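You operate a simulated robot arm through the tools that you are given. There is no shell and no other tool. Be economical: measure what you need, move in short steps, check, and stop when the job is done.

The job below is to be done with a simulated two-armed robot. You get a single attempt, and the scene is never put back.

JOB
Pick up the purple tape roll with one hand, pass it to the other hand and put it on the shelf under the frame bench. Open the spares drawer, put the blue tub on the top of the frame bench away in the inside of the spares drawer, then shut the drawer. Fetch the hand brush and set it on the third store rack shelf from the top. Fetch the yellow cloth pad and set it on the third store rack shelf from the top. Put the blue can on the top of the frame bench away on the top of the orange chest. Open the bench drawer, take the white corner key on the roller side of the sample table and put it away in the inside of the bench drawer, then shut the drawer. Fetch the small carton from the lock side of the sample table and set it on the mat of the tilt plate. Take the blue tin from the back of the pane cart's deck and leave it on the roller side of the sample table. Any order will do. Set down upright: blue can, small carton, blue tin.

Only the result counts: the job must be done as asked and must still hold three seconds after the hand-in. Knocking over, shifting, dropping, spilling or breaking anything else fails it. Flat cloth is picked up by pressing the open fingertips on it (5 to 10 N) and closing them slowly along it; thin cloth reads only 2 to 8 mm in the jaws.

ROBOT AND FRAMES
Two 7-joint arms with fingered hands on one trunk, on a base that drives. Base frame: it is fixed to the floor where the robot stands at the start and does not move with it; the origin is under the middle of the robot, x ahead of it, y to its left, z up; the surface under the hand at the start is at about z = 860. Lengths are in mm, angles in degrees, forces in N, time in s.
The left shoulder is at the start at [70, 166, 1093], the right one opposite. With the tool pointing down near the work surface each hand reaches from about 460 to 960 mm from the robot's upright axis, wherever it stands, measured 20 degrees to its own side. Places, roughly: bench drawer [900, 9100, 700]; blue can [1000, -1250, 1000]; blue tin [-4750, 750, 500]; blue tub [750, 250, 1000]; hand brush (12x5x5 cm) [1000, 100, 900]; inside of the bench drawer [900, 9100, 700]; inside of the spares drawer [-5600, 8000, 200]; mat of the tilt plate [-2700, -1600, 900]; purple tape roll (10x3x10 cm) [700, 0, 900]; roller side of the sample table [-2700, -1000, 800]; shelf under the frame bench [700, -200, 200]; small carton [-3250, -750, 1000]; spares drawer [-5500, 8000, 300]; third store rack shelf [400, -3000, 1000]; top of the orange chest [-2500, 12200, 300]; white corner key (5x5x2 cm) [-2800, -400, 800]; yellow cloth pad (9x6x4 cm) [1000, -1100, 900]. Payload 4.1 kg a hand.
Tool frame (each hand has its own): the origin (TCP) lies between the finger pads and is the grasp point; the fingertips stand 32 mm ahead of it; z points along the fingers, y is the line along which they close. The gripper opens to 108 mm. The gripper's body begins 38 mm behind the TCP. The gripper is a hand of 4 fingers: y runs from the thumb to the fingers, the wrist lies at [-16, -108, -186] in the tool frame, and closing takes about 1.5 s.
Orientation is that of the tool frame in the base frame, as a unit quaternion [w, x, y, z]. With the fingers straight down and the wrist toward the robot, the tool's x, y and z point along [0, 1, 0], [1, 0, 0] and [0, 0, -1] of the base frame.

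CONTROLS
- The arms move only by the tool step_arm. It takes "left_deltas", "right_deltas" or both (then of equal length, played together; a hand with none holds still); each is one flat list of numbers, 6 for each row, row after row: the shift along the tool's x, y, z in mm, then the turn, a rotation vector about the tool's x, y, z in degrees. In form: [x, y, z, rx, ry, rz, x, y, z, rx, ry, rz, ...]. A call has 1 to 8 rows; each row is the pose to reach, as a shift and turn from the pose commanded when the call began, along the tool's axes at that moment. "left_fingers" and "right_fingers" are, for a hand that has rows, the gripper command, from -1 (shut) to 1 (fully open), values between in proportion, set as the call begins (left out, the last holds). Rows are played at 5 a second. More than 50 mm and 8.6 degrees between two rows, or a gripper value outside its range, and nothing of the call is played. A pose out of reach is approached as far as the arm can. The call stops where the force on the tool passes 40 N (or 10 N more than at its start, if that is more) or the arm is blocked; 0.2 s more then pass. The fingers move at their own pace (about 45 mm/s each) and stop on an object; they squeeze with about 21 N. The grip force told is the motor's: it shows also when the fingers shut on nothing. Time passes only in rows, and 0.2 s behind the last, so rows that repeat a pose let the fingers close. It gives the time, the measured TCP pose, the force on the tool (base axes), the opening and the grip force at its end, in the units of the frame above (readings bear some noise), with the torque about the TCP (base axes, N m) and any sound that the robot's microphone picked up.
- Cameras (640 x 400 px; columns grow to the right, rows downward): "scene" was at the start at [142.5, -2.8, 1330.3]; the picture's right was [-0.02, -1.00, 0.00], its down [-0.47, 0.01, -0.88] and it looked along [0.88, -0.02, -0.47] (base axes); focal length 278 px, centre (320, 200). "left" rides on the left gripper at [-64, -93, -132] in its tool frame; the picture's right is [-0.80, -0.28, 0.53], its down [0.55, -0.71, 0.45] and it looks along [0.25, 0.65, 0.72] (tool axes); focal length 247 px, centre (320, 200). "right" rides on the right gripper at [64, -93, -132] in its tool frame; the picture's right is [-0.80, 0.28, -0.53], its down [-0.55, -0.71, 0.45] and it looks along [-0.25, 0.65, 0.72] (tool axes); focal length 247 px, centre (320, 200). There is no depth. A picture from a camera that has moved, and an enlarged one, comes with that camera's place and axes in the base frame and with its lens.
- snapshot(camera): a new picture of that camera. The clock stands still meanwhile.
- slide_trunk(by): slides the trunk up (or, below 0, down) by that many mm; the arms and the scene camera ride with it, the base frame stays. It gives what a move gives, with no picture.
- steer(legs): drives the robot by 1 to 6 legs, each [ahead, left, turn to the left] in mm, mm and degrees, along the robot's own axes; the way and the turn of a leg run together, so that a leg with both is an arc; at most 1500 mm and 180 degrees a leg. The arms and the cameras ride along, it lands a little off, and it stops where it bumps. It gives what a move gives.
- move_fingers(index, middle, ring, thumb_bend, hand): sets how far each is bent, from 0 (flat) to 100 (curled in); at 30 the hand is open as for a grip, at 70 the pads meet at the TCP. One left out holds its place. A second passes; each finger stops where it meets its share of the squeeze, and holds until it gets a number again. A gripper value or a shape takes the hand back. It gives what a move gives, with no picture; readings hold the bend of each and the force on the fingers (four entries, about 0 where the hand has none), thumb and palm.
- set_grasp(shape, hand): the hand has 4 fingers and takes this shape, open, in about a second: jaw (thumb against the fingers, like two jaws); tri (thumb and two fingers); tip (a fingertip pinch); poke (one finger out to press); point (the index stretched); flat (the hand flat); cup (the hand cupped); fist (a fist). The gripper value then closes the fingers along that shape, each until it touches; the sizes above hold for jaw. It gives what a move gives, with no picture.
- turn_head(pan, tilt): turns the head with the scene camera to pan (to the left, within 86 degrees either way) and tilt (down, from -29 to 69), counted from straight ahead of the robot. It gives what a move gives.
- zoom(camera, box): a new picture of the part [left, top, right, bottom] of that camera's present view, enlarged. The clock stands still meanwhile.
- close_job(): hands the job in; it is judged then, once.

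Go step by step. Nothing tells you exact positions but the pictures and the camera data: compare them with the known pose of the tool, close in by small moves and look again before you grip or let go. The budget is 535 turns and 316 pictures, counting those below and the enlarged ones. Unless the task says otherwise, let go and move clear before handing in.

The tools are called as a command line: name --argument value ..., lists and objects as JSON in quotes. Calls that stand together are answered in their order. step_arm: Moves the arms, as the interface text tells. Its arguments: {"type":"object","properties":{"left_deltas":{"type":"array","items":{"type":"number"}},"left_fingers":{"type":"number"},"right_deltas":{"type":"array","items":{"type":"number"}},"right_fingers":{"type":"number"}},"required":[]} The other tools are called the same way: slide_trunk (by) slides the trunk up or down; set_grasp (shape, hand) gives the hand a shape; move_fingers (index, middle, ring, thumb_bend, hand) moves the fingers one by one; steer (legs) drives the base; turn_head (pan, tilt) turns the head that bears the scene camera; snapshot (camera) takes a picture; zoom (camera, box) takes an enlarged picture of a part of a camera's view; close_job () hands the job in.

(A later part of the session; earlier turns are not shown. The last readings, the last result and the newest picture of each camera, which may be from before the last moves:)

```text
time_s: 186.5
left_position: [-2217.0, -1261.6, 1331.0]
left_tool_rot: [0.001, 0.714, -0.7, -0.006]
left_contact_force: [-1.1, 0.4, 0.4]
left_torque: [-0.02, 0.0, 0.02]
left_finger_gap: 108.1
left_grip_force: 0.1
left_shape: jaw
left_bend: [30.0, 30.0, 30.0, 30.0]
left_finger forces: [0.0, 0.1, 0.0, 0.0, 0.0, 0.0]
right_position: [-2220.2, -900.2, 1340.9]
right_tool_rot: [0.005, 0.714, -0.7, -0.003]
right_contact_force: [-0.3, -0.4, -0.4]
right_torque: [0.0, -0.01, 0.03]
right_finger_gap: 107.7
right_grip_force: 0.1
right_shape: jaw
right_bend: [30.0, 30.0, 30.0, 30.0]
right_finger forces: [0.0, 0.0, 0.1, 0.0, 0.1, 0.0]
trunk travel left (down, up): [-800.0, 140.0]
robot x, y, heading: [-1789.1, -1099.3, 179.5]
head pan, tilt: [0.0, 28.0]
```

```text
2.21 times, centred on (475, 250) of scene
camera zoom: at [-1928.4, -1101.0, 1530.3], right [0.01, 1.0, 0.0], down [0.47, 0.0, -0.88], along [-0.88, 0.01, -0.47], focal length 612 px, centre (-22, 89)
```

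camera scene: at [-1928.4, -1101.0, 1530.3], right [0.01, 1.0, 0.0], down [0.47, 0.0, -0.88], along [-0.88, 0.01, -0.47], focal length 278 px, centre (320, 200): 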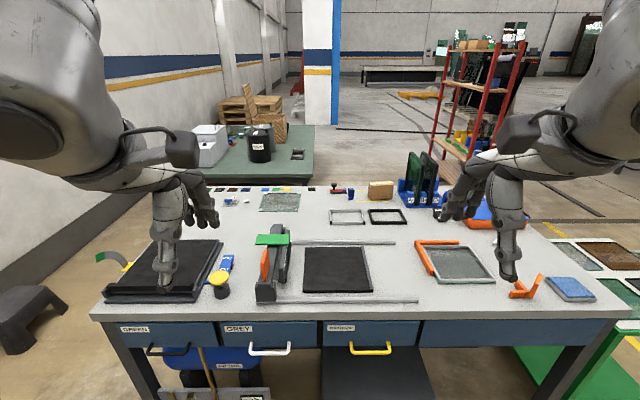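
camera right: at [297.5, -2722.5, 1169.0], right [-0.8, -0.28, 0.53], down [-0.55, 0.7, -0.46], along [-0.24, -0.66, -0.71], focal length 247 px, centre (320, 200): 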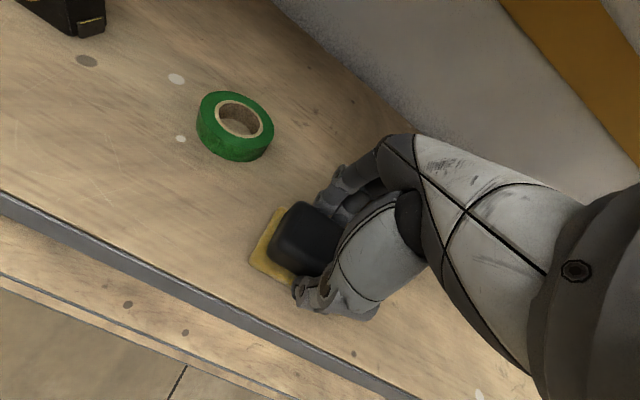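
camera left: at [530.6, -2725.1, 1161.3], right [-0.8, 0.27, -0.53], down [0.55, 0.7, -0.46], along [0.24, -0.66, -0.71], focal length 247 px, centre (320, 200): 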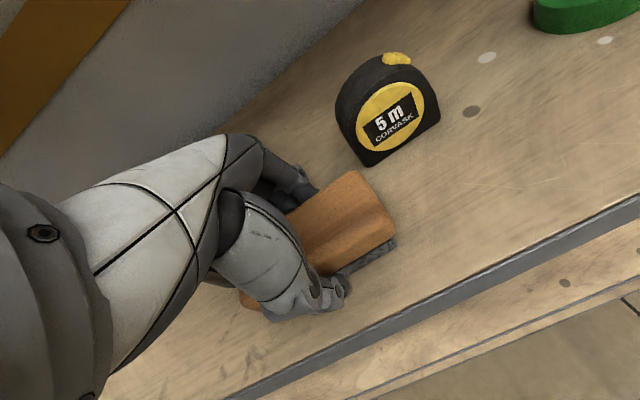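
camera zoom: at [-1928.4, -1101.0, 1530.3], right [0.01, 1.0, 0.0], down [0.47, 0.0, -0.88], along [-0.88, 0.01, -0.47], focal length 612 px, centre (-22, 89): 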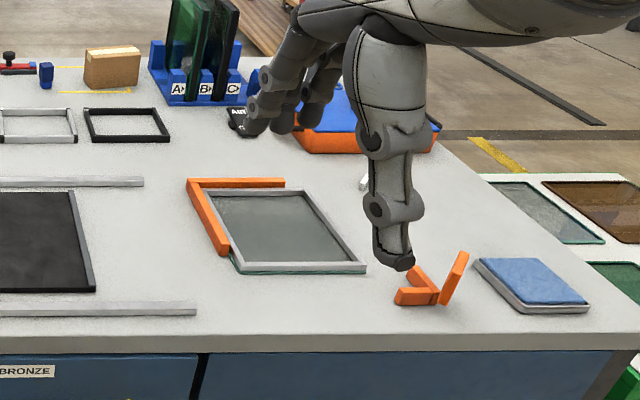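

The key lies near [−2856, −364], the carton at about [−3269, −757] by the far edge, and the tilt plate at the left. I look right to find a way to the far side and to the pane cart.

turn_head --pan -50 --tilt 18

step_arm --right_deltas '[0, -40, -30, 0, 0, 0, 0, -50, -60, 0, 0, 0]'

snapshot --camera "scene"

```text
time_s: 187.7
left_position: [-2217.6, -1262.7, 1329.4]
left_tool_rot: [0.001, 0.714, -0.7, -0.006]
left_contact_force: [-0.3, 0.3, -0.1]
left_torque: [-0.03, 0.01, -0.03]
left_finger_gap: 108.0
left_grip_force: 0.1
left_shape: jaw
left_bend: [30.0, 30.0, 30.0, 30.0]
left_finger forces: [0.1, 0.0, 0.0, 0.0, 0.1, 0.0]
right_position: [-2220.2, -899.8, 1339.8]
right_tool_rot: [0.005, 0.715, -0.7, -0.003]
right_contact_force: [0.1, -0.3, -1.5]
right_torque: [0.0, 0.0, -0.01]
right_finger_gap: 107.9
right_grip_force: 0.1
right_shape: jaw
right_bend: [30.0, 30.0, 30.0, 30.0]
right_finger forces: [0.1, 0.0, 0.1, 0.0, 0.0, 0.0]
trunk travel left (down, up): [-800.0, 140.0]
robot x, y, heading: [-1789.1, -1100.1, 179.6]
head pan, tilt: [-50.0, 18.0]
```

```text
time_s: 188.3
left_position: [-2217.5, -1262.3, 1331.1]
left_tool_rot: [0.002, 0.714, -0.7, -0.007]
left_contact_force: [-1.0, -0.1, -0.2]
left_torque: [-0.01, 0.02, 0.02]
left_finger_gap: 107.6
left_grip_force: 0.1
left_shape: jaw
left_bend: [30.0, 30.0, 30.0, 30.0]
left_finger forces: [0.0, 0.0, 0.0, 0.1, 0.0, 0.0]
right_position: [-2169.6, -901.3, 1401.4]
right_tool_rot: [0.005, 0.715, -0.699, -0.002]
right_contact_force: [0.3, 0.4, 0.6]
right_torque: [0.01, 0.0, 0.0]
right_finger_gap: 107.8
right_grip_force: 0.0
right_shape: jaw
right_bend: [30.0, 30.0, 30.0, 30.0]
right_finger forces: [0.0, 0.1, 0.0, 0.1, 0.0, 0.0]
trunk travel left (down, up): [-800.0, 140.0]
robot x, y, heading: [-1784.5, -1101.1, 179.5]
head pan, tilt: [-50.0, 18.0]
```

```text
248 pictures are left
camera scene: at [-1896.4, -1030.9, 1546.5], right [0.77, 0.64, 0.0], down [0.2, -0.24, -0.95], along [-0.61, 0.73, -0.31], focal length 278 px, centre (320, 200)
```

scene: 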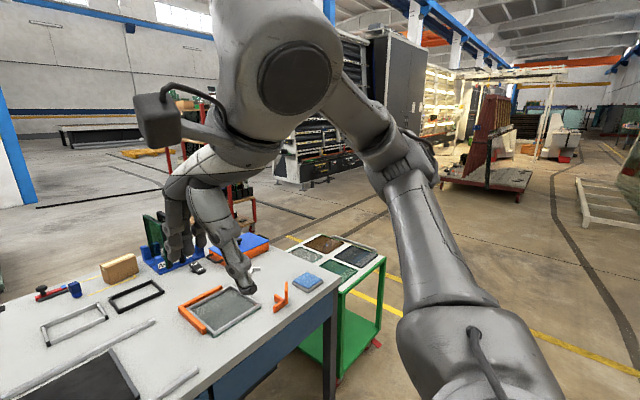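

The trolley ends at y≈220, and beyond it the floor is free. I go around that side to behind the table.

steer --legs '[[0, -1400, 0.4], [0, -450, 0], [1500, 0, 0], [300, 0, 0]]'

turn_head --pan 0 --tilt 20

snapshot --camera "scene"

turn_head --pan 60 --tilt 20

snapshot --camera "scene"

```text
time_s: 206.3
left_position: [-4023.7, 576.7, 1331.8]
left_tool_rot: [0.002, 0.718, -0.696, -0.007]
left_contact_force: [-0.6, 0.2, 0.7]
left_torque: [-0.02, 0.01, -0.01]
left_finger_gap: 107.6
left_grip_force: 0.0
left_shape: jaw
left_bend: [30.0, 30.0, 30.0, 30.0]
left_finger forces: [0.0, 0.0, 0.0, 0.1, 0.1, 0.0]
right_position: [-3979.4, 940.3, 1401.7]
right_tool_rot: [0.006, 0.719, -0.695, -0.003]
right_contact_force: [0.1, 0.2, -0.2]
right_torque: [-0.02, -0.02, 0.0]
right_finger_gap: 107.5
right_grip_force: 0.0
right_shape: jaw
right_bend: [30.0, 30.0, 30.0, 30.0]
right_finger forces: [0.0, 0.0, 0.0, 0.1, 0.0, 0.0]
trunk travel left (down, up): [-800.0, 140.0]
robot x, y, heading: [-3594.5, 740.6, -179.7]
head pan, tilt: [-50.0, 18.0]
```

```text
time_s: 207.5
left_position: [-4023.5, 577.7, 1331.8]
left_tool_rot: [0.001, 0.718, -0.696, -0.007]
left_contact_force: [-0.1, -0.1, -0.6]
left_torque: [0.01, -0.02, 0.0]
left_finger_gap: 107.8
left_grip_force: 0.1
left_shape: jaw
left_bend: [30.0, 30.0, 30.0, 30.0]
left_finger forces: [0.0, 0.0, 0.0, 0.1, 0.0, 0.0]
right_position: [-3981.0, 939.3, 1401.6]
right_tool_rot: [0.005, 0.719, -0.695, -0.002]
right_contact_force: [-1.1, -0.5, 0.2]
right_torque: [-0.01, -0.02, -0.02]
right_finger_gap: 107.7
right_grip_force: 0.0
right_shape: jaw
right_bend: [30.0, 30.0, 30.0, 30.0]
right_finger forces: [0.0, 0.1, 0.0, 0.0, 0.0, 0.0]
trunk travel left (down, up): [-800.0, 140.0]
robot x, y, heading: [-3601.2, 740.5, -179.8]
head pan, tilt: [0.0, 20.0]
```

```text
247 pictures are left
camera scene: at [-3739.5, 741.1, 1543.2], right [-0.01, 1.0, 0.0], down [0.34, 0.0, -0.94], along [-0.94, -0.01, -0.34], focal length 278 px, centre (320, 200)
```

scene: 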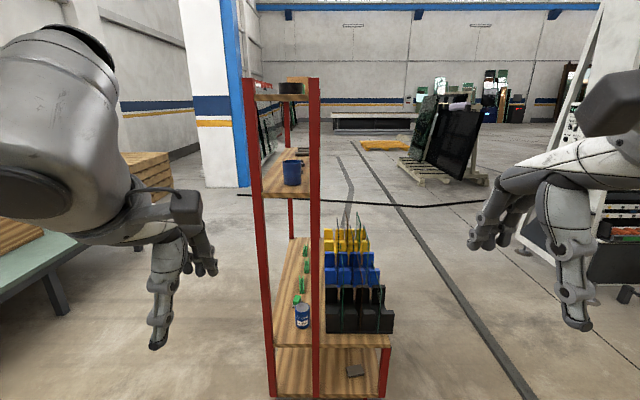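

```text
time_s: 208.8
left_position: [-4025.0, 576.1, 1330.4]
left_tool_rot: [0.001, 0.718, -0.696, -0.006]
left_contact_force: [0.4, 0.3, 0.8]
left_torque: [0.0, -0.01, -0.01]
left_finger_gap: 108.3
left_grip_force: 0.2
left_shape: jaw
left_bend: [30.0, 30.0, 30.0, 30.0]
left_finger forces: [0.0, 0.0, 0.0, 0.1, 0.0, 0.0]
right_position: [-3981.4, 939.3, 1400.5]
right_tool_rot: [0.004, 0.72, -0.694, -0.002]
right_contact_force: [0.0, -1.0, 1.3]
right_torque: [-0.01, 0.01, 0.04]
right_finger_gap: 107.9
right_grip_force: 0.0
right_shape: jaw
right_bend: [30.0, 30.0, 30.0, 30.0]
right_finger forces: [0.0, 0.0, 0.0, 0.1, 0.1, 0.1]
trunk travel left (down, up): [-800.0, 140.0]
robot x, y, heading: [-3595.7, 743.6, -179.3]
head pan, tilt: [60.0, 20.0]
```

```text
246 pictures are left
camera scene: at [-3693.0, 660.7, 1543.2], right [-0.87, 0.5, 0.0], down [0.17, 0.3, -0.94], along [-0.47, -0.82, -0.34], focal length 278 px, centre (320, 200)
```

scene: 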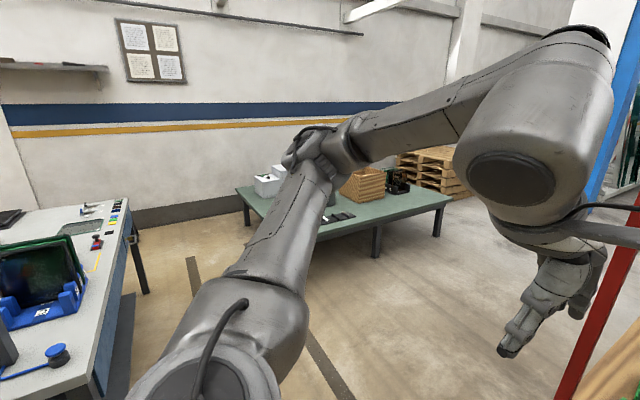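

The pane cart is ahead with the blue tin on its lower deck at about [−4828, 640]. First the carton: I turn here, then slide in behind the table.

steer --legs '[[0, 0, 179.3], [-250, 0, 0], [0, -1500, 0]]'

turn_head --pan 0 --tilt 35

snapshot --camera "scene"

```text
time_s: 224.9
left_position: [-3456.2, -600.0, 1331.9]
left_tool_rot: [0.005, 0.708, 0.706, 0.001]
left_contact_force: [0.5, -0.4, -0.5]
left_torque: [0.03, 0.01, -0.02]
left_finger_gap: 107.8
left_grip_force: 0.0
left_shape: jaw
left_bend: [30.0, 30.0, 30.0, 30.0]
left_finger forces: [0.0, 0.1, 0.0, 0.1, 0.0, 0.1]
right_position: [-3512.5, -961.2, 1400.3]
right_tool_rot: [0.002, 0.708, 0.706, 0.005]
right_contact_force: [-0.2, -0.2, 0.2]
right_torque: [-0.02, 0.01, 0.04]
right_finger_gap: 107.9
right_grip_force: 0.0
right_shape: jaw
right_bend: [30.0, 30.0, 30.0, 30.0]
right_finger forces: [0.0, 0.0, 0.0, 0.0, 0.0, 0.0]
trunk travel left (down, up): [-800.0, 140.0]
robot x, y, heading: [-3889.9, -750.3, -1.6]
head pan, tilt: [60.0, 20.0]
```

```text
time_s: 226.2
left_position: [-3457.7, -600.5, 1330.7]
left_tool_rot: [0.006, 0.709, 0.705, 0.001]
left_contact_force: [0.1, -0.2, 0.2]
left_torque: [0.0, -0.04, 0.01]
left_finger_gap: 107.9
left_grip_force: 0.0
left_shape: jaw
left_bend: [30.0, 30.0, 30.0, 30.0]
left_finger forces: [0.0, 0.1, 0.0, 0.1, 0.1, 0.1]
right_position: [-3512.8, -962.7, 1401.9]
right_tool_rot: [0.003, 0.709, 0.705, 0.004]
right_contact_force: [0.0, 0.9, -0.4]
right_torque: [0.01, -0.02, -0.04]
right_finger_gap: 107.9
right_grip_force: 0.1
right_shape: jaw
right_bend: [30.0, 30.0, 30.0, 30.0]
right_finger forces: [0.0, 0.1, 0.1, 0.0, 0.0, 0.1]
trunk travel left (down, up): [-800.0, 140.0]
robot x, y, heading: [-3892.0, -752.5, -1.6]
head pan, tilt: [0.0, 35.0]
```

```text
245 pictures are left
camera scene: at [-3750.6, -756.2, 1519.4], right [-0.03, -1.0, 0.0], down [-0.57, 0.02, -0.82], along [0.82, -0.02, -0.57], focal length 278 px, centre (320, 200)
```

scene: 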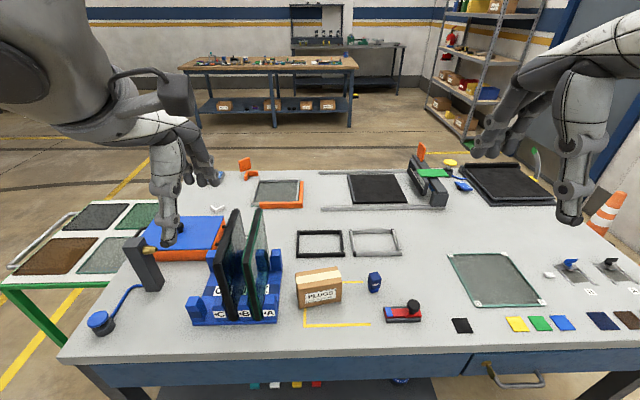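

I have a good view of the carton ("PLUGS") beside the glass rack. I zoom for its exact place and turn.

zoom --camera "scene" --box '[240, 230, 400, 330]'

zoom --camera "scene" --box '[380, 130, 620, 280]'

```text
4.00 times, centred on (320, 280) of scene
camera zoom: at [-3750.6, -756.2, 1519.4], right [-0.03, -1.0, 0.0], down [-0.57, 0.02, -0.82], along [0.82, -0.02, -0.57], focal length 1110 px, centre (320, -120)
```

zoom: 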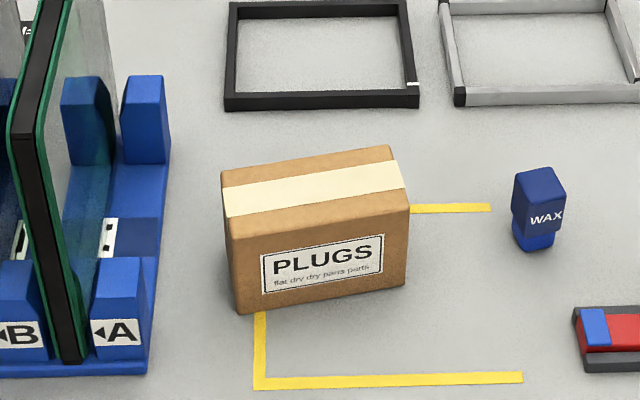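

```text
2.67 times, centred on (500, 205) of scene
camera zoom: at [-3750.6, -756.2, 1519.4], right [-0.03, -1.0, 0.0], down [-0.57, 0.02, -0.82], along [0.82, -0.02, -0.57], focal length 740 px, centre (-160, 187)
```

zoom: 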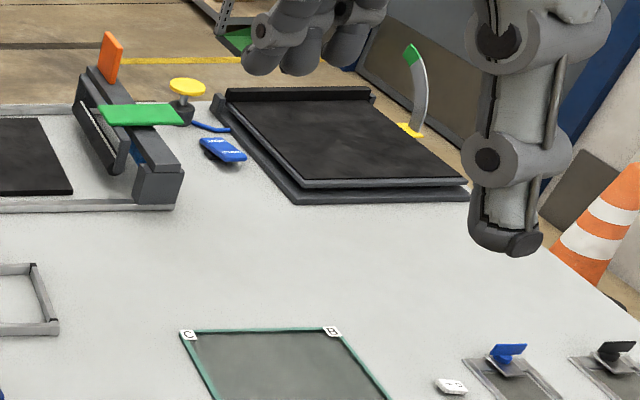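

The carton is about 120 × 45 × 100 mm, centre [−3251, −767], top z≈920, yawed ~7 degrees (table z≈821). I shift right, lower the trunk and bring the left hand over it.

steer --legs '[[0, -170, 1.6]]'

slide_trunk --by -200

snapshot --camera "left"

turn_head --pan 12 --tilt 40

snapshot --camera "scene"

```text
time_s: 227.7
left_position: [-3463.5, -755.0, 1329.9]
left_tool_rot: [0.007, 0.698, 0.716, 0.001]
left_contact_force: [-0.6, -0.7, 0.3]
left_torque: [-0.03, 0.0, 0.0]
left_finger_gap: 107.9
left_grip_force: 0.0
left_shape: jaw
left_bend: [30.0, 30.0, 30.0, 30.0]
left_finger forces: [0.1, 0.0, 0.0, 0.1, 0.0, 0.1]
right_position: [-3510.1, -1116.8, 1399.6]
right_tool_rot: [0.004, 0.698, 0.716, 0.005]
right_contact_force: [0.2, -0.4, 0.5]
right_torque: [-0.04, 0.0, -0.03]
right_finger_gap: 107.7
right_grip_force: 0.0
right_shape: jaw
right_bend: [30.0, 30.0, 30.0, 30.0]
right_finger forces: [0.0, 0.0, 0.1, 0.0, 0.0, 0.1]
trunk travel left (down, up): [-800.0, 140.0]
robot x, y, heading: [-3893.7, -920.6, -0.1]
head pan, tilt: [0.0, 35.0]
```

```text
time_s: 229.8
left_position: [-3464.8, -758.6, 1130.5]
left_tool_rot: [0.006, 0.699, 0.715, 0.001]
left_contact_force: [-0.4, -0.1, 0.7]
left_torque: [-0.01, -0.01, 0.01]
left_finger_gap: 108.0
left_grip_force: 0.0
left_shape: jaw
left_bend: [30.0, 30.0, 30.0, 30.0]
left_finger forces: [0.0, 0.0, 0.0, 0.0, 0.1, 0.1]
right_position: [-3510.6, -1120.7, 1200.3]
right_tool_rot: [0.002, 0.697, 0.717, 0.006]
right_contact_force: [-0.4, -0.2, 0.2]
right_torque: [-0.02, 0.0, 0.01]
right_finger_gap: 107.8
right_grip_force: 0.1
right_shape: jaw
right_bend: [30.0, 30.0, 30.0, 30.0]
right_finger forces: [0.0, 0.0, 0.0, 0.0, 0.1, 0.0]
trunk travel left (down, up): [-600.0, 340.0]
robot x, y, heading: [-3889.6, -917.4, -0.1]
head pan, tilt: [0.0, 35.0]
```

```text
242 pictures are left
camera left: at [-3556.4, -823.3, 1262.0], right [-0.26, -0.81, -0.53], down [-0.71, 0.53, -0.46], along [0.65, 0.26, -0.71], focal length 247 px, centre (320, 200)
```

left: 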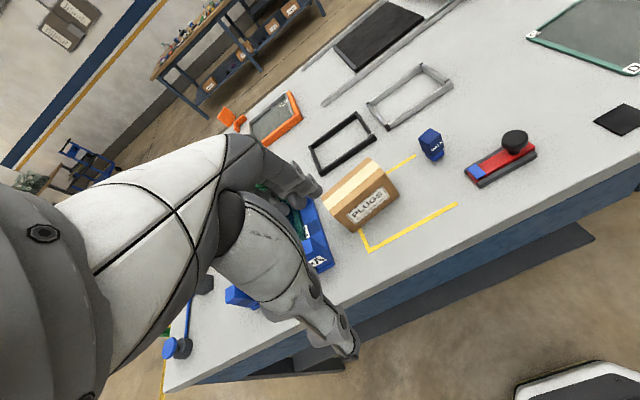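

```text
time_s: 230.6
left_position: [-3463.3, -757.6, 1131.4]
left_tool_rot: [0.006, 0.699, 0.715, 0.001]
left_contact_force: [-0.3, -0.4, -0.7]
left_torque: [-0.02, -0.02, 0.0]
left_finger_gap: 107.6
left_grip_force: 0.1
left_shape: jaw
left_bend: [30.0, 30.0, 30.0, 30.0]
left_finger forces: [0.1, 0.0, 0.1, 0.0, 0.0, 0.0]
right_position: [-3509.7, -1120.0, 1200.5]
right_tool_rot: [0.002, 0.698, 0.716, 0.005]
right_contact_force: [0.2, -0.6, -0.1]
right_torque: [-0.01, 0.02, 0.0]
right_finger_gap: 107.7
right_grip_force: 0.0
right_shape: jaw
right_bend: [30.0, 30.0, 30.0, 30.0]
right_finger forces: [0.0, 0.0, 0.0, 0.0, 0.1, 0.0]
trunk travel left (down, up): [-600.0, 340.0]
robot x, y, heading: [-3895.8, -916.2, -0.1]
head pan, tilt: [12.0, 40.0]
```

```text
241 pictures are left
camera scene: at [-3758.3, -904.2, 1311.8], right [0.2, -0.98, 0.0], down [-0.63, -0.13, -0.77], along [0.75, 0.16, -0.64], focal length 278 px, centre (320, 200)
```

scene: 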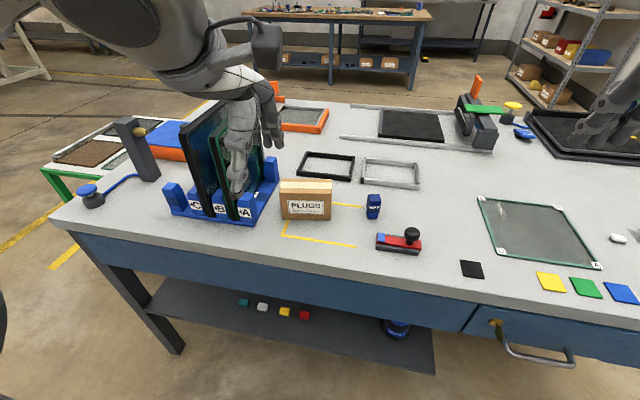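

I move the left hand over the carton at z 975 with a slight yaw.

step_arm --left_deltas '[-2, 36, 26, 0, 0, -1.5, -4, 72, 52, 0, 0, -3, -6, 108, 78, 0, 0, -4.5, -8, 144, 104, 0, 0, -6, -10, 180, 130, 0, 0, -7.5, -11, 216, 150, 0, 0, -8]'

snapshot --camera "left"

zoom --camera "scene" --box '[220, 120, 380, 220]'

```text
time_s: 232.0
left_position: [-3244.0, -765.0, 981.2]
left_tool_rot: [0.006, 0.647, 0.762, 0.001]
left_contact_force: [-1.0, -0.9, 0.5]
left_torque: [0.01, 0.04, -0.02]
left_finger_gap: 107.5
left_grip_force: 0.1
left_shape: jaw
left_bend: [30.0, 30.0, 30.0, 30.0]
left_finger forces: [0.0, 0.0, 0.0, 0.0, 0.0, 0.0]
right_position: [-3508.9, -1121.6, 1200.0]
right_tool_rot: [0.002, 0.698, 0.716, 0.005]
right_contact_force: [0.7, -0.4, 0.6]
right_torque: [-0.01, 0.0, 0.01]
right_finger_gap: 107.6
right_grip_force: 0.0
right_shape: jaw
right_bend: [30.0, 30.0, 30.0, 30.0]
right_finger forces: [0.0, 0.1, 0.0, 0.0, 0.0, 0.0]
trunk travel left (down, up): [-600.0, 340.0]
robot x, y, heading: [-3895.2, -921.1, -0.1]
head pan, tilt: [12.0, 40.0]
```

```text
240 pictures are left
camera left: at [-3326.4, -842.3, 1112.7], right [-0.14, -0.84, -0.53], down [-0.78, 0.42, -0.46], along [0.61, 0.35, -0.71], focal length 247 px, centre (320, 200)
```

left: 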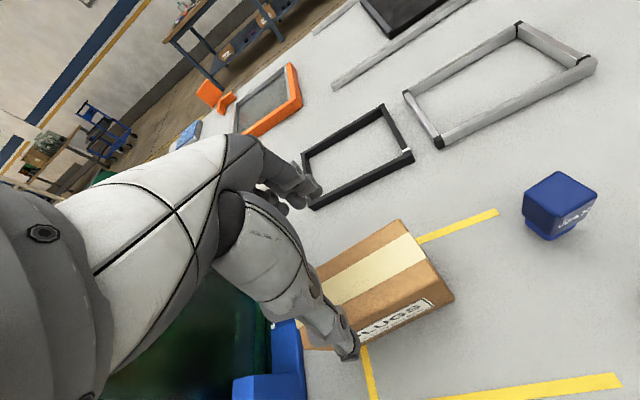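

```text
4.00 times, centred on (300, 170) of scene
camera zoom: at [-3756.9, -904.2, 1311.6], right [0.21, -0.98, 0.0], down [-0.63, -0.13, -0.77], along [0.75, 0.16, -0.64], focal length 1110 px, centre (400, 320)
```

zoom: 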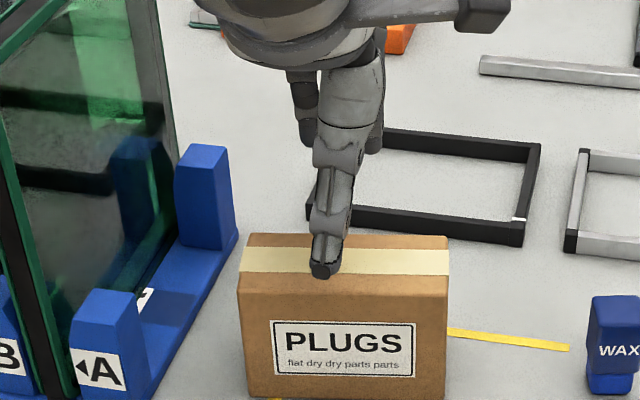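

The thumb is in front of the carton and the fingers behind it. I descend and close.

step_arm --left_deltas '[0, 0, 30, 0, 0, 0, 0, 0, 60, 0, 0, 0, 0, 0, 80, 0, 0, 0, 0, 0, 93, 0, 0, 0]'

step_arm --left_deltas '[0, 0, 0, 0, 0, 0, 0, 0, 0, 0, 0, 0, 0, 0, 0, 0, 0, 0, 0, 0, 0, 0, 0, 0, 0, 0, 0, 0, 0, 0, 0, 0, 0, 0, 0, 0, 0, 0, 0, 0, 0, 0]' --left_fingers -1

zoom --camera "scene" --box '[220, 120, 380, 220]'

```text
time_s: 233.0
left_position: [-3246.7, -765.5, 888.8]
left_tool_rot: [0.007, 0.647, 0.762, 0.001]
left_contact_force: [-1.7, 0.0, 2.8]
left_torque: [0.01, -0.02, 0.01]
left_finger_gap: 107.9
left_grip_force: 0.0
left_shape: jaw
left_bend: [30.0, 30.0, 30.0, 29.0]
left_finger forces: [0.0, 0.0, 0.0, 0.0, 2.3, 0.0]
right_position: [-3513.7, -1122.2, 1201.5]
right_tool_rot: [0.003, 0.698, 0.716, 0.006]
right_contact_force: [0.4, -0.2, 0.2]
right_torque: [0.0, -0.05, 0.0]
right_finger_gap: 108.1
right_grip_force: 0.0
right_shape: jaw
right_bend: [30.0, 30.0, 30.0, 30.0]
right_finger forces: [0.0, 0.1, 0.1, 0.0, 0.0, 0.1]
trunk travel left (down, up): [-600.0, 340.0]
robot x, y, heading: [-3893.3, -918.7, -0.1]
head pan, tilt: [12.0, 40.0]
```

```text
time_s: 234.6
left_position: [-3245.4, -764.9, 891.7]
left_tool_rot: [0.007, 0.647, 0.763, 0.0]
left_contact_force: [2.8, 0.5, 2.4]
left_torque: [0.04, -0.21, -0.02]
left_finger_gap: 56.3
left_grip_force: 21.1
left_shape: jaw
left_bend: [73.0, 55.0, 52.0, 57.0]
left_finger forces: [12.8, 8.1, 2.6, 0.0, 23.0, 0.1]
right_position: [-3510.1, -1120.9, 1201.2]
right_tool_rot: [0.003, 0.698, 0.716, 0.005]
right_contact_force: [-0.5, 0.2, 0.0]
right_torque: [0.02, -0.02, 0.01]
right_finger_gap: 107.7
right_grip_force: 0.1
right_shape: jaw
right_bend: [30.0, 30.0, 30.0, 30.0]
right_finger forces: [0.0, 0.0, 0.1, 0.1, 0.0, 0.0]
trunk travel left (down, up): [-600.0, 340.0]
robot x, y, heading: [-3892.8, -921.1, -0.0]
head pan, tilt: [12.0, 40.0]
```

```text
4.00 times, centred on (300, 170) of scene
camera zoom: at [-3758.3, -904.1, 1311.8], right [0.21, -0.98, 0.0], down [-0.63, -0.13, -0.77], along [0.75, 0.16, -0.64], focal length 1110 px, centre (400, 320)
```

zoom: 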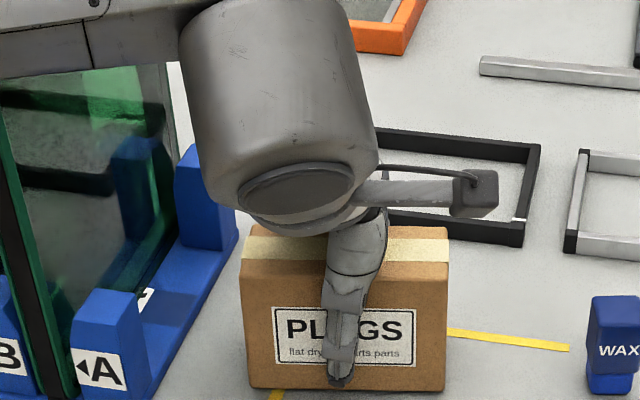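

It is held (56 mm). I lift straight up, then retract.

step_arm --left_deltas '[0, 0, -20, 0, 0, 0, 0, 0, -60, 0, 0, 0, 0, 0, -105, 0, 0, 0, 0, 0, -150, 0, 0, 0, 0, -30, -185, 0, 0, 0, 0, -70, -210, 0, 0, 0, 0, -115, -230, 0, 0, 0, 0, -160, -245, 0, 0, 0]'

turn_head --pan 0 --tilt 30

snapshot --camera "scene"

```text
time_s: 236.4
left_position: [-3408.9, -788.6, 1135.5]
left_tool_rot: [0.006, 0.647, 0.763, 0.002]
left_contact_force: [0.1, -0.8, -1.9]
left_torque: [0.01, -0.06, 0.04]
left_finger_gap: 55.2
left_grip_force: 20.8
left_shape: jaw
left_bend: [73.0, 55.0, 53.0, 57.0]
left_finger forces: [11.6, 7.2, 2.7, 0.0, 22.1, 0.0]
right_position: [-3510.8, -1121.5, 1201.3]
right_tool_rot: [0.002, 0.698, 0.716, 0.006]
right_contact_force: [-0.2, -0.9, -0.5]
right_torque: [0.02, -0.01, -0.02]
right_finger_gap: 107.8
right_grip_force: 0.1
right_shape: jaw
right_bend: [30.0, 30.0, 30.0, 30.0]
right_finger forces: [0.0, 0.0, 0.0, 0.0, 0.0, 0.1]
trunk travel left (down, up): [-600.0, 340.0]
robot x, y, heading: [-3895.8, -923.7, -0.2]
head pan, tilt: [12.0, 40.0]
```

```text
time_s: 237.1
left_position: [-3404.2, -788.6, 1135.0]
left_tool_rot: [0.007, 0.647, 0.762, 0.0]
left_contact_force: [-0.8, 0.8, -2.6]
left_torque: [0.0, -0.01, 0.02]
left_finger_gap: 55.4
left_grip_force: 21.5
left_shape: jaw
left_bend: [73.0, 55.0, 53.0, 57.0]
left_finger forces: [11.7, 7.1, 2.8, 0.1, 22.0, 0.0]
right_position: [-3509.0, -1121.9, 1200.6]
right_tool_rot: [0.002, 0.697, 0.717, 0.005]
right_contact_force: [-1.5, 0.0, 0.2]
right_torque: [0.02, -0.02, 0.02]
right_finger_gap: 107.5
right_grip_force: 0.0
right_shape: jaw
right_bend: [30.0, 30.0, 30.0, 30.0]
right_finger forces: [0.0, 0.0, 0.0, 0.0, 0.0, 0.1]
trunk travel left (down, up): [-600.0, 340.0]
robot x, y, heading: [-3895.8, -918.4, -0.2]
head pan, tilt: [0.0, 30.0]
```

```text
237 pictures are left
camera scene: at [-3750.5, -921.5, 1327.0], right [0.0, -1.0, 0.0], down [-0.5, 0.0, -0.87], along [0.87, 0.0, -0.5], focal length 278 px, centre (320, 200)
```

scene: 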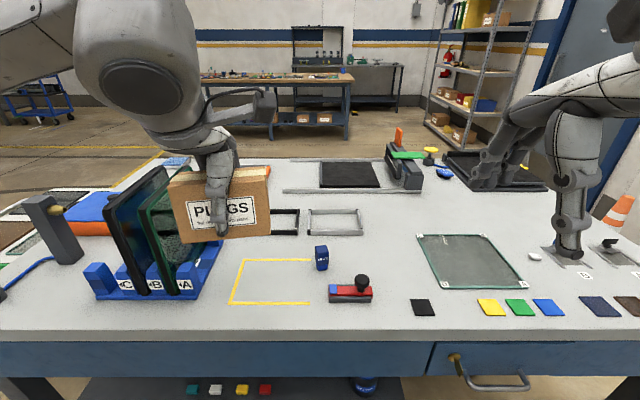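

The glass panes stand tall, so I raise the trunk 200 mm before sliding past them, then turn to face the pane cart.

slide_trunk --by 200

steer --legs '[[0, 1400, 0.2], [150, 160, 0], [0, 0, 180]]'

turn_head --pan 0 --tilt 30

snapshot --camera "scene"

```text
time_s: 239.3
left_position: [-3406.0, -788.7, 1334.6]
left_tool_rot: [0.006, 0.647, 0.763, 0.002]
left_contact_force: [0.1, -1.1, -2.5]
left_torque: [0.0, -0.01, 0.01]
left_finger_gap: 55.5
left_grip_force: 20.7
left_shape: jaw
left_bend: [73.0, 55.0, 53.0, 57.0]
left_finger forces: [11.8, 7.0, 2.8, 0.1, 22.0, 0.0]
right_position: [-3510.6, -1121.8, 1400.0]
right_tool_rot: [0.003, 0.698, 0.716, 0.005]
right_contact_force: [0.1, -0.4, 0.2]
right_torque: [0.03, 0.0, -0.02]
right_finger_gap: 107.8
right_grip_force: 0.0
right_shape: jaw
right_bend: [30.0, 30.0, 30.0, 30.0]
right_finger forces: [0.0, 0.1, 0.0, 0.0, 0.0, 0.1]
trunk travel left (down, up): [-800.0, 140.0]
robot x, y, heading: [-3891.1, -924.1, -0.1]
head pan, tilt: [0.0, 30.0]
```

```text
time_s: 254.8
left_position: [-4227.7, 504.1, 1334.6]
left_tool_rot: [0.001, 0.76, -0.65, -0.005]
left_contact_force: [0.6, -0.6, -2.3]
left_torque: [0.0, 0.02, 0.02]
left_finger_gap: 55.3
left_grip_force: 21.0
left_shape: jaw
left_bend: [73.0, 56.0, 53.0, 57.0]
left_finger forces: [11.0, 6.5, 2.6, 0.0, 20.4, 0.0]
right_position: [-4121.1, 834.6, 1400.1]
right_tool_rot: [0.005, 0.713, -0.701, -0.002]
right_contact_force: [-0.1, 0.7, 0.5]
right_torque: [0.03, -0.01, -0.04]
right_finger_gap: 107.7
right_grip_force: 0.1
right_shape: jaw
right_bend: [30.0, 30.0, 30.0, 30.0]
right_finger forces: [0.1, 0.0, 0.0, 0.0, 0.0, 0.1]
trunk travel left (down, up): [-800.0, 140.0]
robot x, y, heading: [-3739.3, 631.2, 179.7]
head pan, tilt: [0.0, 30.0]
```

```text
time_s: 255.4
left_position: [-4228.1, 503.4, 1334.5]
left_tool_rot: [0.002, 0.76, -0.65, -0.005]
left_contact_force: [0.4, 0.4, -2.4]
left_torque: [-0.02, -0.01, 0.02]
left_finger_gap: 55.0
left_grip_force: 21.2
left_shape: jaw
left_bend: [73.0, 56.0, 53.0, 57.0]
left_finger forces: [11.0, 6.5, 2.5, 0.1, 20.5, 0.0]
right_position: [-4120.4, 834.9, 1400.2]
right_tool_rot: [0.005, 0.713, -0.701, -0.002]
right_contact_force: [0.3, -0.4, -0.8]
right_torque: [0.0, 0.01, -0.01]
right_finger_gap: 107.7
right_grip_force: 0.1
right_shape: jaw
right_bend: [30.0, 30.0, 30.0, 30.0]
right_finger forces: [0.1, 0.1, 0.0, 0.0, 0.0, 0.0]
trunk travel left (down, up): [-800.0, 140.0]
robot x, y, heading: [-3741.8, 631.4, 179.3]
head pan, tilt: [0.0, 30.0]
```

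```text
236 pictures are left
camera scene: at [-3879.7, 632.0, 1527.1], right [0.01, 1.0, 0.0], down [0.5, -0.01, -0.87], along [-0.87, 0.01, -0.5], focal length 278 px, centre (320, 200)
```

scene: 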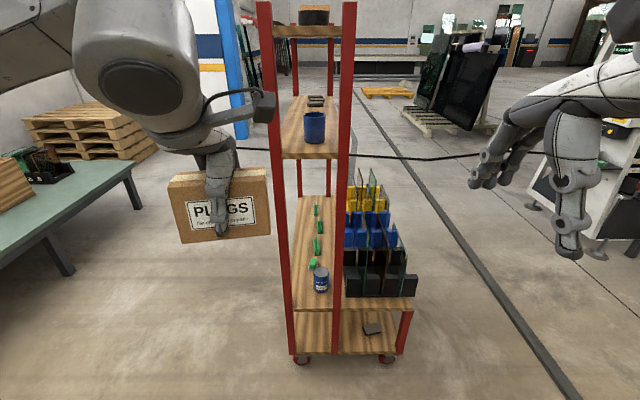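

The tin stands on the lower deck (z≈508) at about [−4815, 646], between posts. I zoom in on it and its neighbours.

zoom --camera "scene" --box '[270, 190, 430, 310]'

```text
3.33 times, centred on (350, 250) of scene
camera zoom: at [-3879.7, 632.0, 1527.1], right [0.01, 1.0, 0.0], down [0.5, -0.01, -0.87], along [-0.87, 0.01, -0.5], focal length 925 px, centre (220, 33)
```

zoom: 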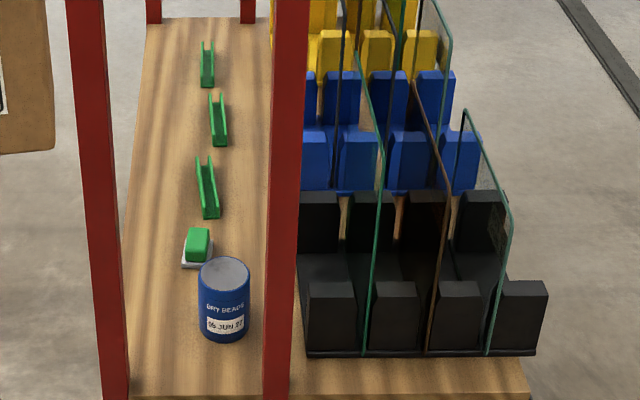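

The tin is 72 mm wide and 93 mm tall at about [−4823, 647]. The cart's left side is open, so I go around to that side, face +y and lower the trunk there.

steer --legs '[[160, 0, 0.7], [0, 751, 0], [0, 0, -90]]'

turn_head --pan 45 --tilt 30

snapshot --camera "scene"

turn_head --pan 86 --tilt 35

snapshot --camera "scene"

```text
time_s: 264.4
left_position: [-4030.6, 366.9, 1334.8]
left_tool_rot: [0.004, -0.081, 0.997, 0.005]
left_contact_force: [0.0, 0.5, -1.5]
left_torque: [0.0, 0.01, -0.01]
left_finger_gap: 54.8
left_grip_force: 21.1
left_shape: jaw
left_bend: [73.0, 56.0, 53.0, 57.0]
left_finger forces: [10.8, 6.2, 2.5, 0.0, 19.8, 0.0]
right_position: [-3697.4, 262.0, 1400.4]
right_tool_rot: [-0.002, -0.012, 1.0, 0.005]
right_contact_force: [1.1, 0.1, -0.4]
right_torque: [-0.03, 0.01, 0.0]
right_finger_gap: 107.4
right_grip_force: 0.1
right_shape: jaw
right_bend: [30.0, 30.0, 30.0, 30.0]
right_finger forces: [0.0, 0.1, 0.0, 0.0, 0.0, 0.1]
trunk travel left (down, up): [-800.0, 140.0]
robot x, y, heading: [-3895.0, -119.4, 89.8]
head pan, tilt: [0.0, 30.0]
```

```text
time_s: 265.5
left_position: [-4030.5, 366.3, 1334.4]
left_tool_rot: [0.004, -0.081, 0.997, 0.004]
left_contact_force: [0.4, 0.5, -1.9]
left_torque: [0.03, 0.04, -0.02]
left_finger_gap: 54.8
left_grip_force: 21.2
left_shape: jaw
left_bend: [73.0, 56.0, 53.0, 57.0]
left_finger forces: [10.8, 6.3, 2.6, 0.0, 19.7, 0.0]
right_position: [-3697.1, 262.1, 1400.3]
right_tool_rot: [-0.002, -0.012, 1.0, 0.006]
right_contact_force: [0.6, -0.5, 0.4]
right_torque: [0.0, 0.01, 0.0]
right_finger_gap: 107.7
right_grip_force: 0.0
right_shape: jaw
right_bend: [30.0, 30.0, 30.0, 30.0]
right_finger forces: [0.1, 0.0, 0.0, 0.0, 0.0, 0.0]
trunk travel left (down, up): [-800.0, 140.0]
robot x, y, heading: [-3900.1, -118.6, 89.8]
head pan, tilt: [45.0, 30.0]
```

```text
234 pictures are left
camera scene: at [-3960.9, -6.6, 1527.1], right [0.71, 0.7, 0.0], down [0.35, -0.36, -0.87], along [-0.61, 0.62, -0.5], focal length 278 px, centre (320, 200)
```

scene: 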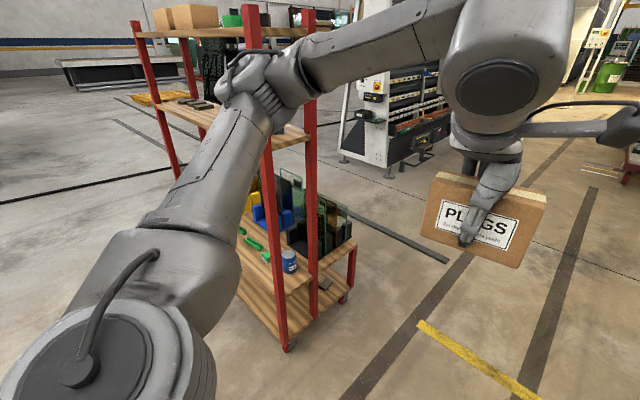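

```text
time_s: 266.6
left_position: [-4029.7, 368.0, 1335.6]
left_tool_rot: [0.003, -0.081, 0.997, 0.005]
left_contact_force: [-0.1, -0.1, -2.0]
left_torque: [0.02, -0.01, -0.03]
left_finger_gap: 54.9
left_grip_force: 20.9
left_shape: jaw
left_bend: [73.0, 56.0, 53.0, 57.0]
left_finger forces: [10.8, 6.3, 2.5, 0.0, 19.7, 0.0]
right_position: [-3697.1, 261.8, 1400.5]
right_tool_rot: [-0.002, -0.012, 1.0, 0.005]
right_contact_force: [-0.6, 0.2, -0.6]
right_torque: [-0.01, -0.03, 0.01]
right_finger_gap: 107.7
right_grip_force: 0.1
right_shape: jaw
right_bend: [30.0, 30.0, 30.0, 30.0]
right_finger forces: [0.0, 0.0, 0.0, 0.0, 0.0, 0.1]
trunk travel left (down, up): [-800.0, 140.0]
robot x, y, heading: [-3897.8, -122.8, 89.7]
head pan, tilt: [85.9, 35.0]
```

```text
233 pictures are left
camera scene: at [-3985.0, -64.2, 1519.3], right [0.08, 1.0, 0.0], down [0.57, -0.04, -0.82], along [-0.82, 0.06, -0.57], focal length 278 px, centre (320, 200)
```

scene: 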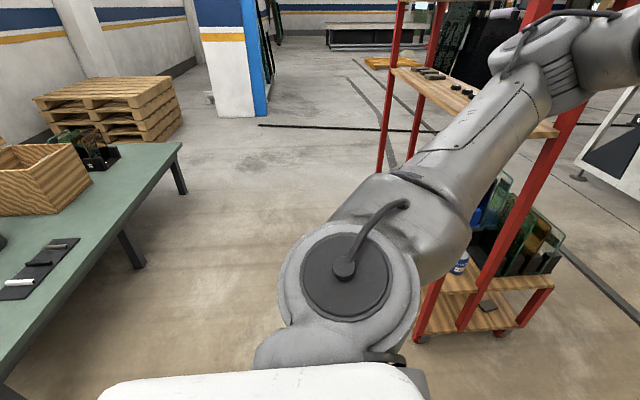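

There is plenty of floor between the green table and the cart. I slide alongside the cart and lower the trunk.

steer --legs '[[0, 1115, 0.2]]'

slide_trunk --by -400

slide_trunk --by -100

turn_head --pan -10 --tilt 25

snapshot --camera "scene"

snapshot --camera "right"

```text
time_s: 272.3
left_position: [-5139.9, 374.8, 1335.6]
left_tool_rot: [0.003, -0.078, 0.997, 0.004]
left_contact_force: [-0.2, -0.6, -1.5]
left_torque: [0.01, 0.03, -0.01]
left_finger_gap: 54.8
left_grip_force: 20.9
left_shape: jaw
left_bend: [73.0, 56.0, 53.0, 57.0]
left_finger forces: [10.8, 6.2, 2.6, 0.0, 19.8, 0.1]
right_position: [-4808.9, 268.7, 1400.0]
right_tool_rot: [-0.003, -0.009, 1.0, 0.004]
right_contact_force: [0.1, 0.0, 0.1]
right_torque: [0.0, 0.04, -0.01]
right_finger_gap: 107.8
right_grip_force: 0.1
right_shape: jaw
right_bend: [30.0, 30.0, 30.0, 30.0]
right_finger forces: [0.0, 0.0, 0.1, 0.1, 0.1, 0.0]
trunk travel left (down, up): [-800.0, 140.0]
robot x, y, heading: [-5013.4, -115.9, 89.3]
head pan, tilt: [85.9, 35.0]
```

```text
time_s: 276.1
left_position: [-5140.6, 375.0, 934.9]
left_tool_rot: [0.003, -0.077, 0.997, 0.004]
left_contact_force: [0.0, -0.6, -1.5]
left_torque: [0.02, -0.03, -0.03]
left_finger_gap: 55.0
left_grip_force: 20.8
left_shape: jaw
left_bend: [73.0, 56.0, 53.0, 57.0]
left_finger forces: [10.8, 6.3, 2.5, 0.0, 19.7, 0.1]
right_position: [-4810.1, 268.0, 1000.6]
right_tool_rot: [-0.002, -0.01, 1.0, 0.005]
right_contact_force: [-0.7, 0.3, -0.5]
right_torque: [-0.02, -0.04, 0.01]
right_finger_gap: 108.0
right_grip_force: 0.1
right_shape: jaw
right_bend: [30.0, 30.0, 30.0, 30.0]
right_finger forces: [0.0, 0.1, 0.1, 0.0, 0.0, 0.0]
trunk travel left (down, up): [-400.0, 540.0]
robot x, y, heading: [-5011.4, -115.7, 89.0]
head pan, tilt: [85.9, 35.0]
```

```text
time_s: 277.4
left_position: [-5140.2, 373.8, 835.6]
left_tool_rot: [0.003, -0.077, 0.997, 0.005]
left_contact_force: [0.8, -0.2, -1.6]
left_torque: [0.03, 0.04, 0.02]
left_finger_gap: 54.9
left_grip_force: 21.5
left_shape: jaw
left_bend: [73.0, 56.0, 53.0, 57.0]
left_finger forces: [10.7, 6.4, 2.6, 0.0, 19.8, 0.1]
right_position: [-4809.9, 269.0, 901.6]
right_tool_rot: [-0.002, -0.008, 1.0, 0.005]
right_contact_force: [-0.5, -0.7, 0.0]
right_torque: [0.01, -0.02, -0.02]
right_finger_gap: 107.7
right_grip_force: 0.1
right_shape: jaw
right_bend: [30.0, 30.0, 30.0, 30.0]
right_finger forces: [0.0, 0.0, 0.0, 0.1, 0.1, 0.0]
trunk travel left (down, up): [-300.0, 640.0]
robot x, y, heading: [-5011.3, -112.5, 89.1]
head pan, tilt: [85.9, 35.0]
```

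```text
time_s: 279.1
left_position: [-5142.2, 374.5, 834.4]
left_tool_rot: [0.003, -0.077, 0.997, 0.004]
left_contact_force: [0.5, 0.7, -2.1]
left_torque: [0.04, 0.03, 0.01]
left_finger_gap: 54.8
left_grip_force: 21.1
left_shape: jaw
left_bend: [73.0, 56.0, 53.0, 57.0]
left_finger forces: [10.8, 6.4, 2.6, 0.0, 19.8, 0.0]
right_position: [-4809.9, 267.7, 899.6]
right_tool_rot: [-0.001, -0.009, 1.0, 0.006]
right_contact_force: [-0.6, 0.9, -0.4]
right_torque: [0.01, -0.03, 0.04]
right_finger_gap: 107.7
right_grip_force: 0.0
right_shape: jaw
right_bend: [30.0, 30.0, 30.0, 30.0]
right_finger forces: [0.1, 0.0, 0.0, 0.0, 0.0, 0.0]
trunk travel left (down, up): [-300.0, 640.0]
robot x, y, heading: [-5009.4, -109.7, 89.2]
head pan, tilt: [-10.0, 25.0]
```

```text
232 pictures are left
camera scene: at [-4993.8, 27.1, 1035.1], right [0.98, -0.18, 0.0], down [-0.08, -0.42, -0.91], along [0.17, 0.89, -0.42], focal length 278 px, centre (320, 200)
```

scene: 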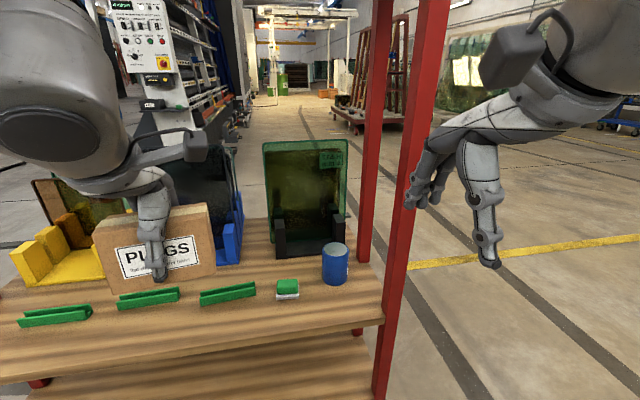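

```text
231 pictures are left
camera right: at [-4872.4, 173.0, 1031.1], right [0.79, 0.29, 0.53], down [0.56, -0.69, -0.46], along [0.23, 0.66, -0.71], focal length 247 px, centre (320, 200)
```

right: 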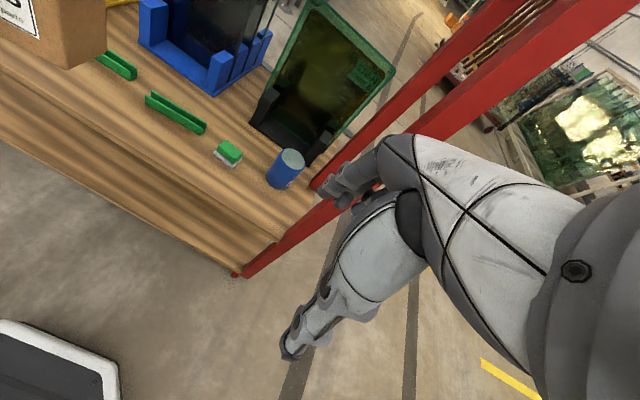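

The tin stands at about [−4833, 645], top z≈592, with the black glass holder ~25 mm behind it. I lower the right hand first, then move in above it with a narrowed opening.

step_arm --right_deltas '[2, 20, 30, 0, 0, 0, 4, 40, 60, 0, 0, 0, 6, 60, 90, 0, 0, 0, 8, 80, 120, 0, 0, 0, 10, 100, 150, 0, 0, 0, 12, 130, 180, 0, 0, 0, 14, 165, 210, 0, 0, 0, 16, 200, 235, 0, 0, 0]' --right_fingers 0.65

step_arm --right_deltas '[0, 40, 0, 0, 0, 0, 0, 80, 0, 0, 0, 0, 0, 120, 0, 0, 0, 0, 0, 150, 0, 0, 0, 0]'

snapshot --camera "right"

zoom --camera "scene" --box '[240, 180, 440, 305]'

```text
time_s: 280.9
left_position: [-5141.2, 375.8, 834.1]
left_tool_rot: [0.004, -0.078, 0.997, 0.006]
left_contact_force: [-0.1, 0.8, -2.7]
left_torque: [0.01, 0.02, -0.02]
left_finger_gap: 54.7
left_grip_force: 20.8
left_shape: jaw
left_bend: [73.0, 56.0, 53.0, 57.0]
left_finger forces: [10.8, 6.3, 2.5, 0.0, 19.8, 0.0]
right_position: [-4829.7, 470.8, 666.8]
right_tool_rot: [-0.002, -0.009, 1.0, 0.004]
right_contact_force: [0.6, 0.4, -0.5]
right_torque: [-0.01, -0.02, -0.05]
right_finger_gap: 89.3
right_grip_force: 0.0
right_shape: jaw
right_bend: [26.0, 34.0, 32.0, 51.0]
right_finger forces: [0.0, 0.0, 0.0, 0.0, 0.1, 0.0]
trunk travel left (down, up): [-300.0, 640.0]
robot x, y, heading: [-5010.1, -113.8, 89.1]
head pan, tilt: [-10.0, 25.0]
```

```text
time_s: 282.0
left_position: [-5124.2, 349.9, 846.6]
left_tool_rot: [0.006, -0.063, 0.998, 0.015]
left_contact_force: [-1.0, -0.8, -1.1]
left_torque: [0.06, -0.01, -0.02]
left_finger_gap: 54.7
left_grip_force: 20.9
left_shape: jaw
left_bend: [73.0, 56.0, 54.0, 57.0]
left_finger forces: [11.0, 6.5, 2.6, 0.1, 20.4, 0.0]
right_position: [-4861.2, 542.0, 685.4]
right_tool_rot: [0.011, -0.084, 0.996, 0.025]
right_contact_force: [0.6, 0.4, -0.3]
right_torque: [-0.02, 0.0, 0.01]
right_finger_gap: 89.3
right_grip_force: 0.1
right_shape: jaw
right_bend: [26.0, 34.0, 32.0, 51.0]
right_finger forces: [0.1, 0.0, 0.1, 0.0, 0.0, 0.0]
trunk travel left (down, up): [-300.0, 640.0]
robot x, y, heading: [-5005.6, -126.8, 87.7]
head pan, tilt: [-10.0, 25.0]
stopped in row 4 (right hand): the arm was blocked; the commanded pose is now the measured one
```

```text
230 pictures are left
camera right: at [-4913.2, 434.2, 810.6], right [0.73, 0.38, 0.57], down [0.67, -0.58, -0.47], along [0.15, 0.72, -0.68], focal length 247 px, centre (320, 200)
```

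right: 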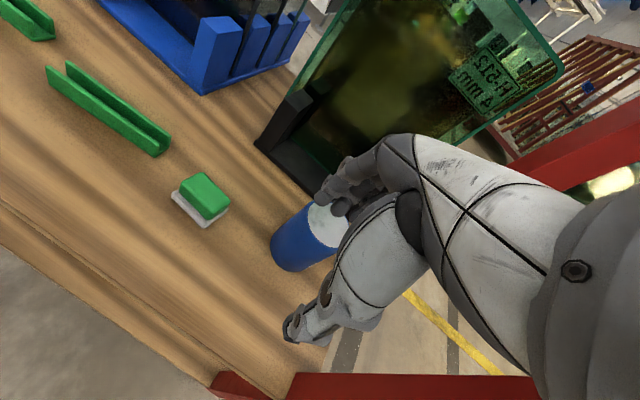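

```text
3.20 times, centred on (340, 242) of scene
camera zoom: at [-4988.1, -5.9, 1040.3], right [0.98, -0.21, 0.0], down [-0.09, -0.4, -0.91], along [0.19, 0.89, -0.4], focal length 888 px, centre (256, 64)
```

zoom: 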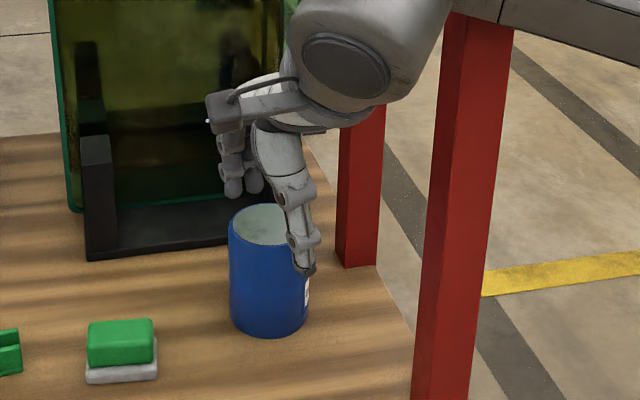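

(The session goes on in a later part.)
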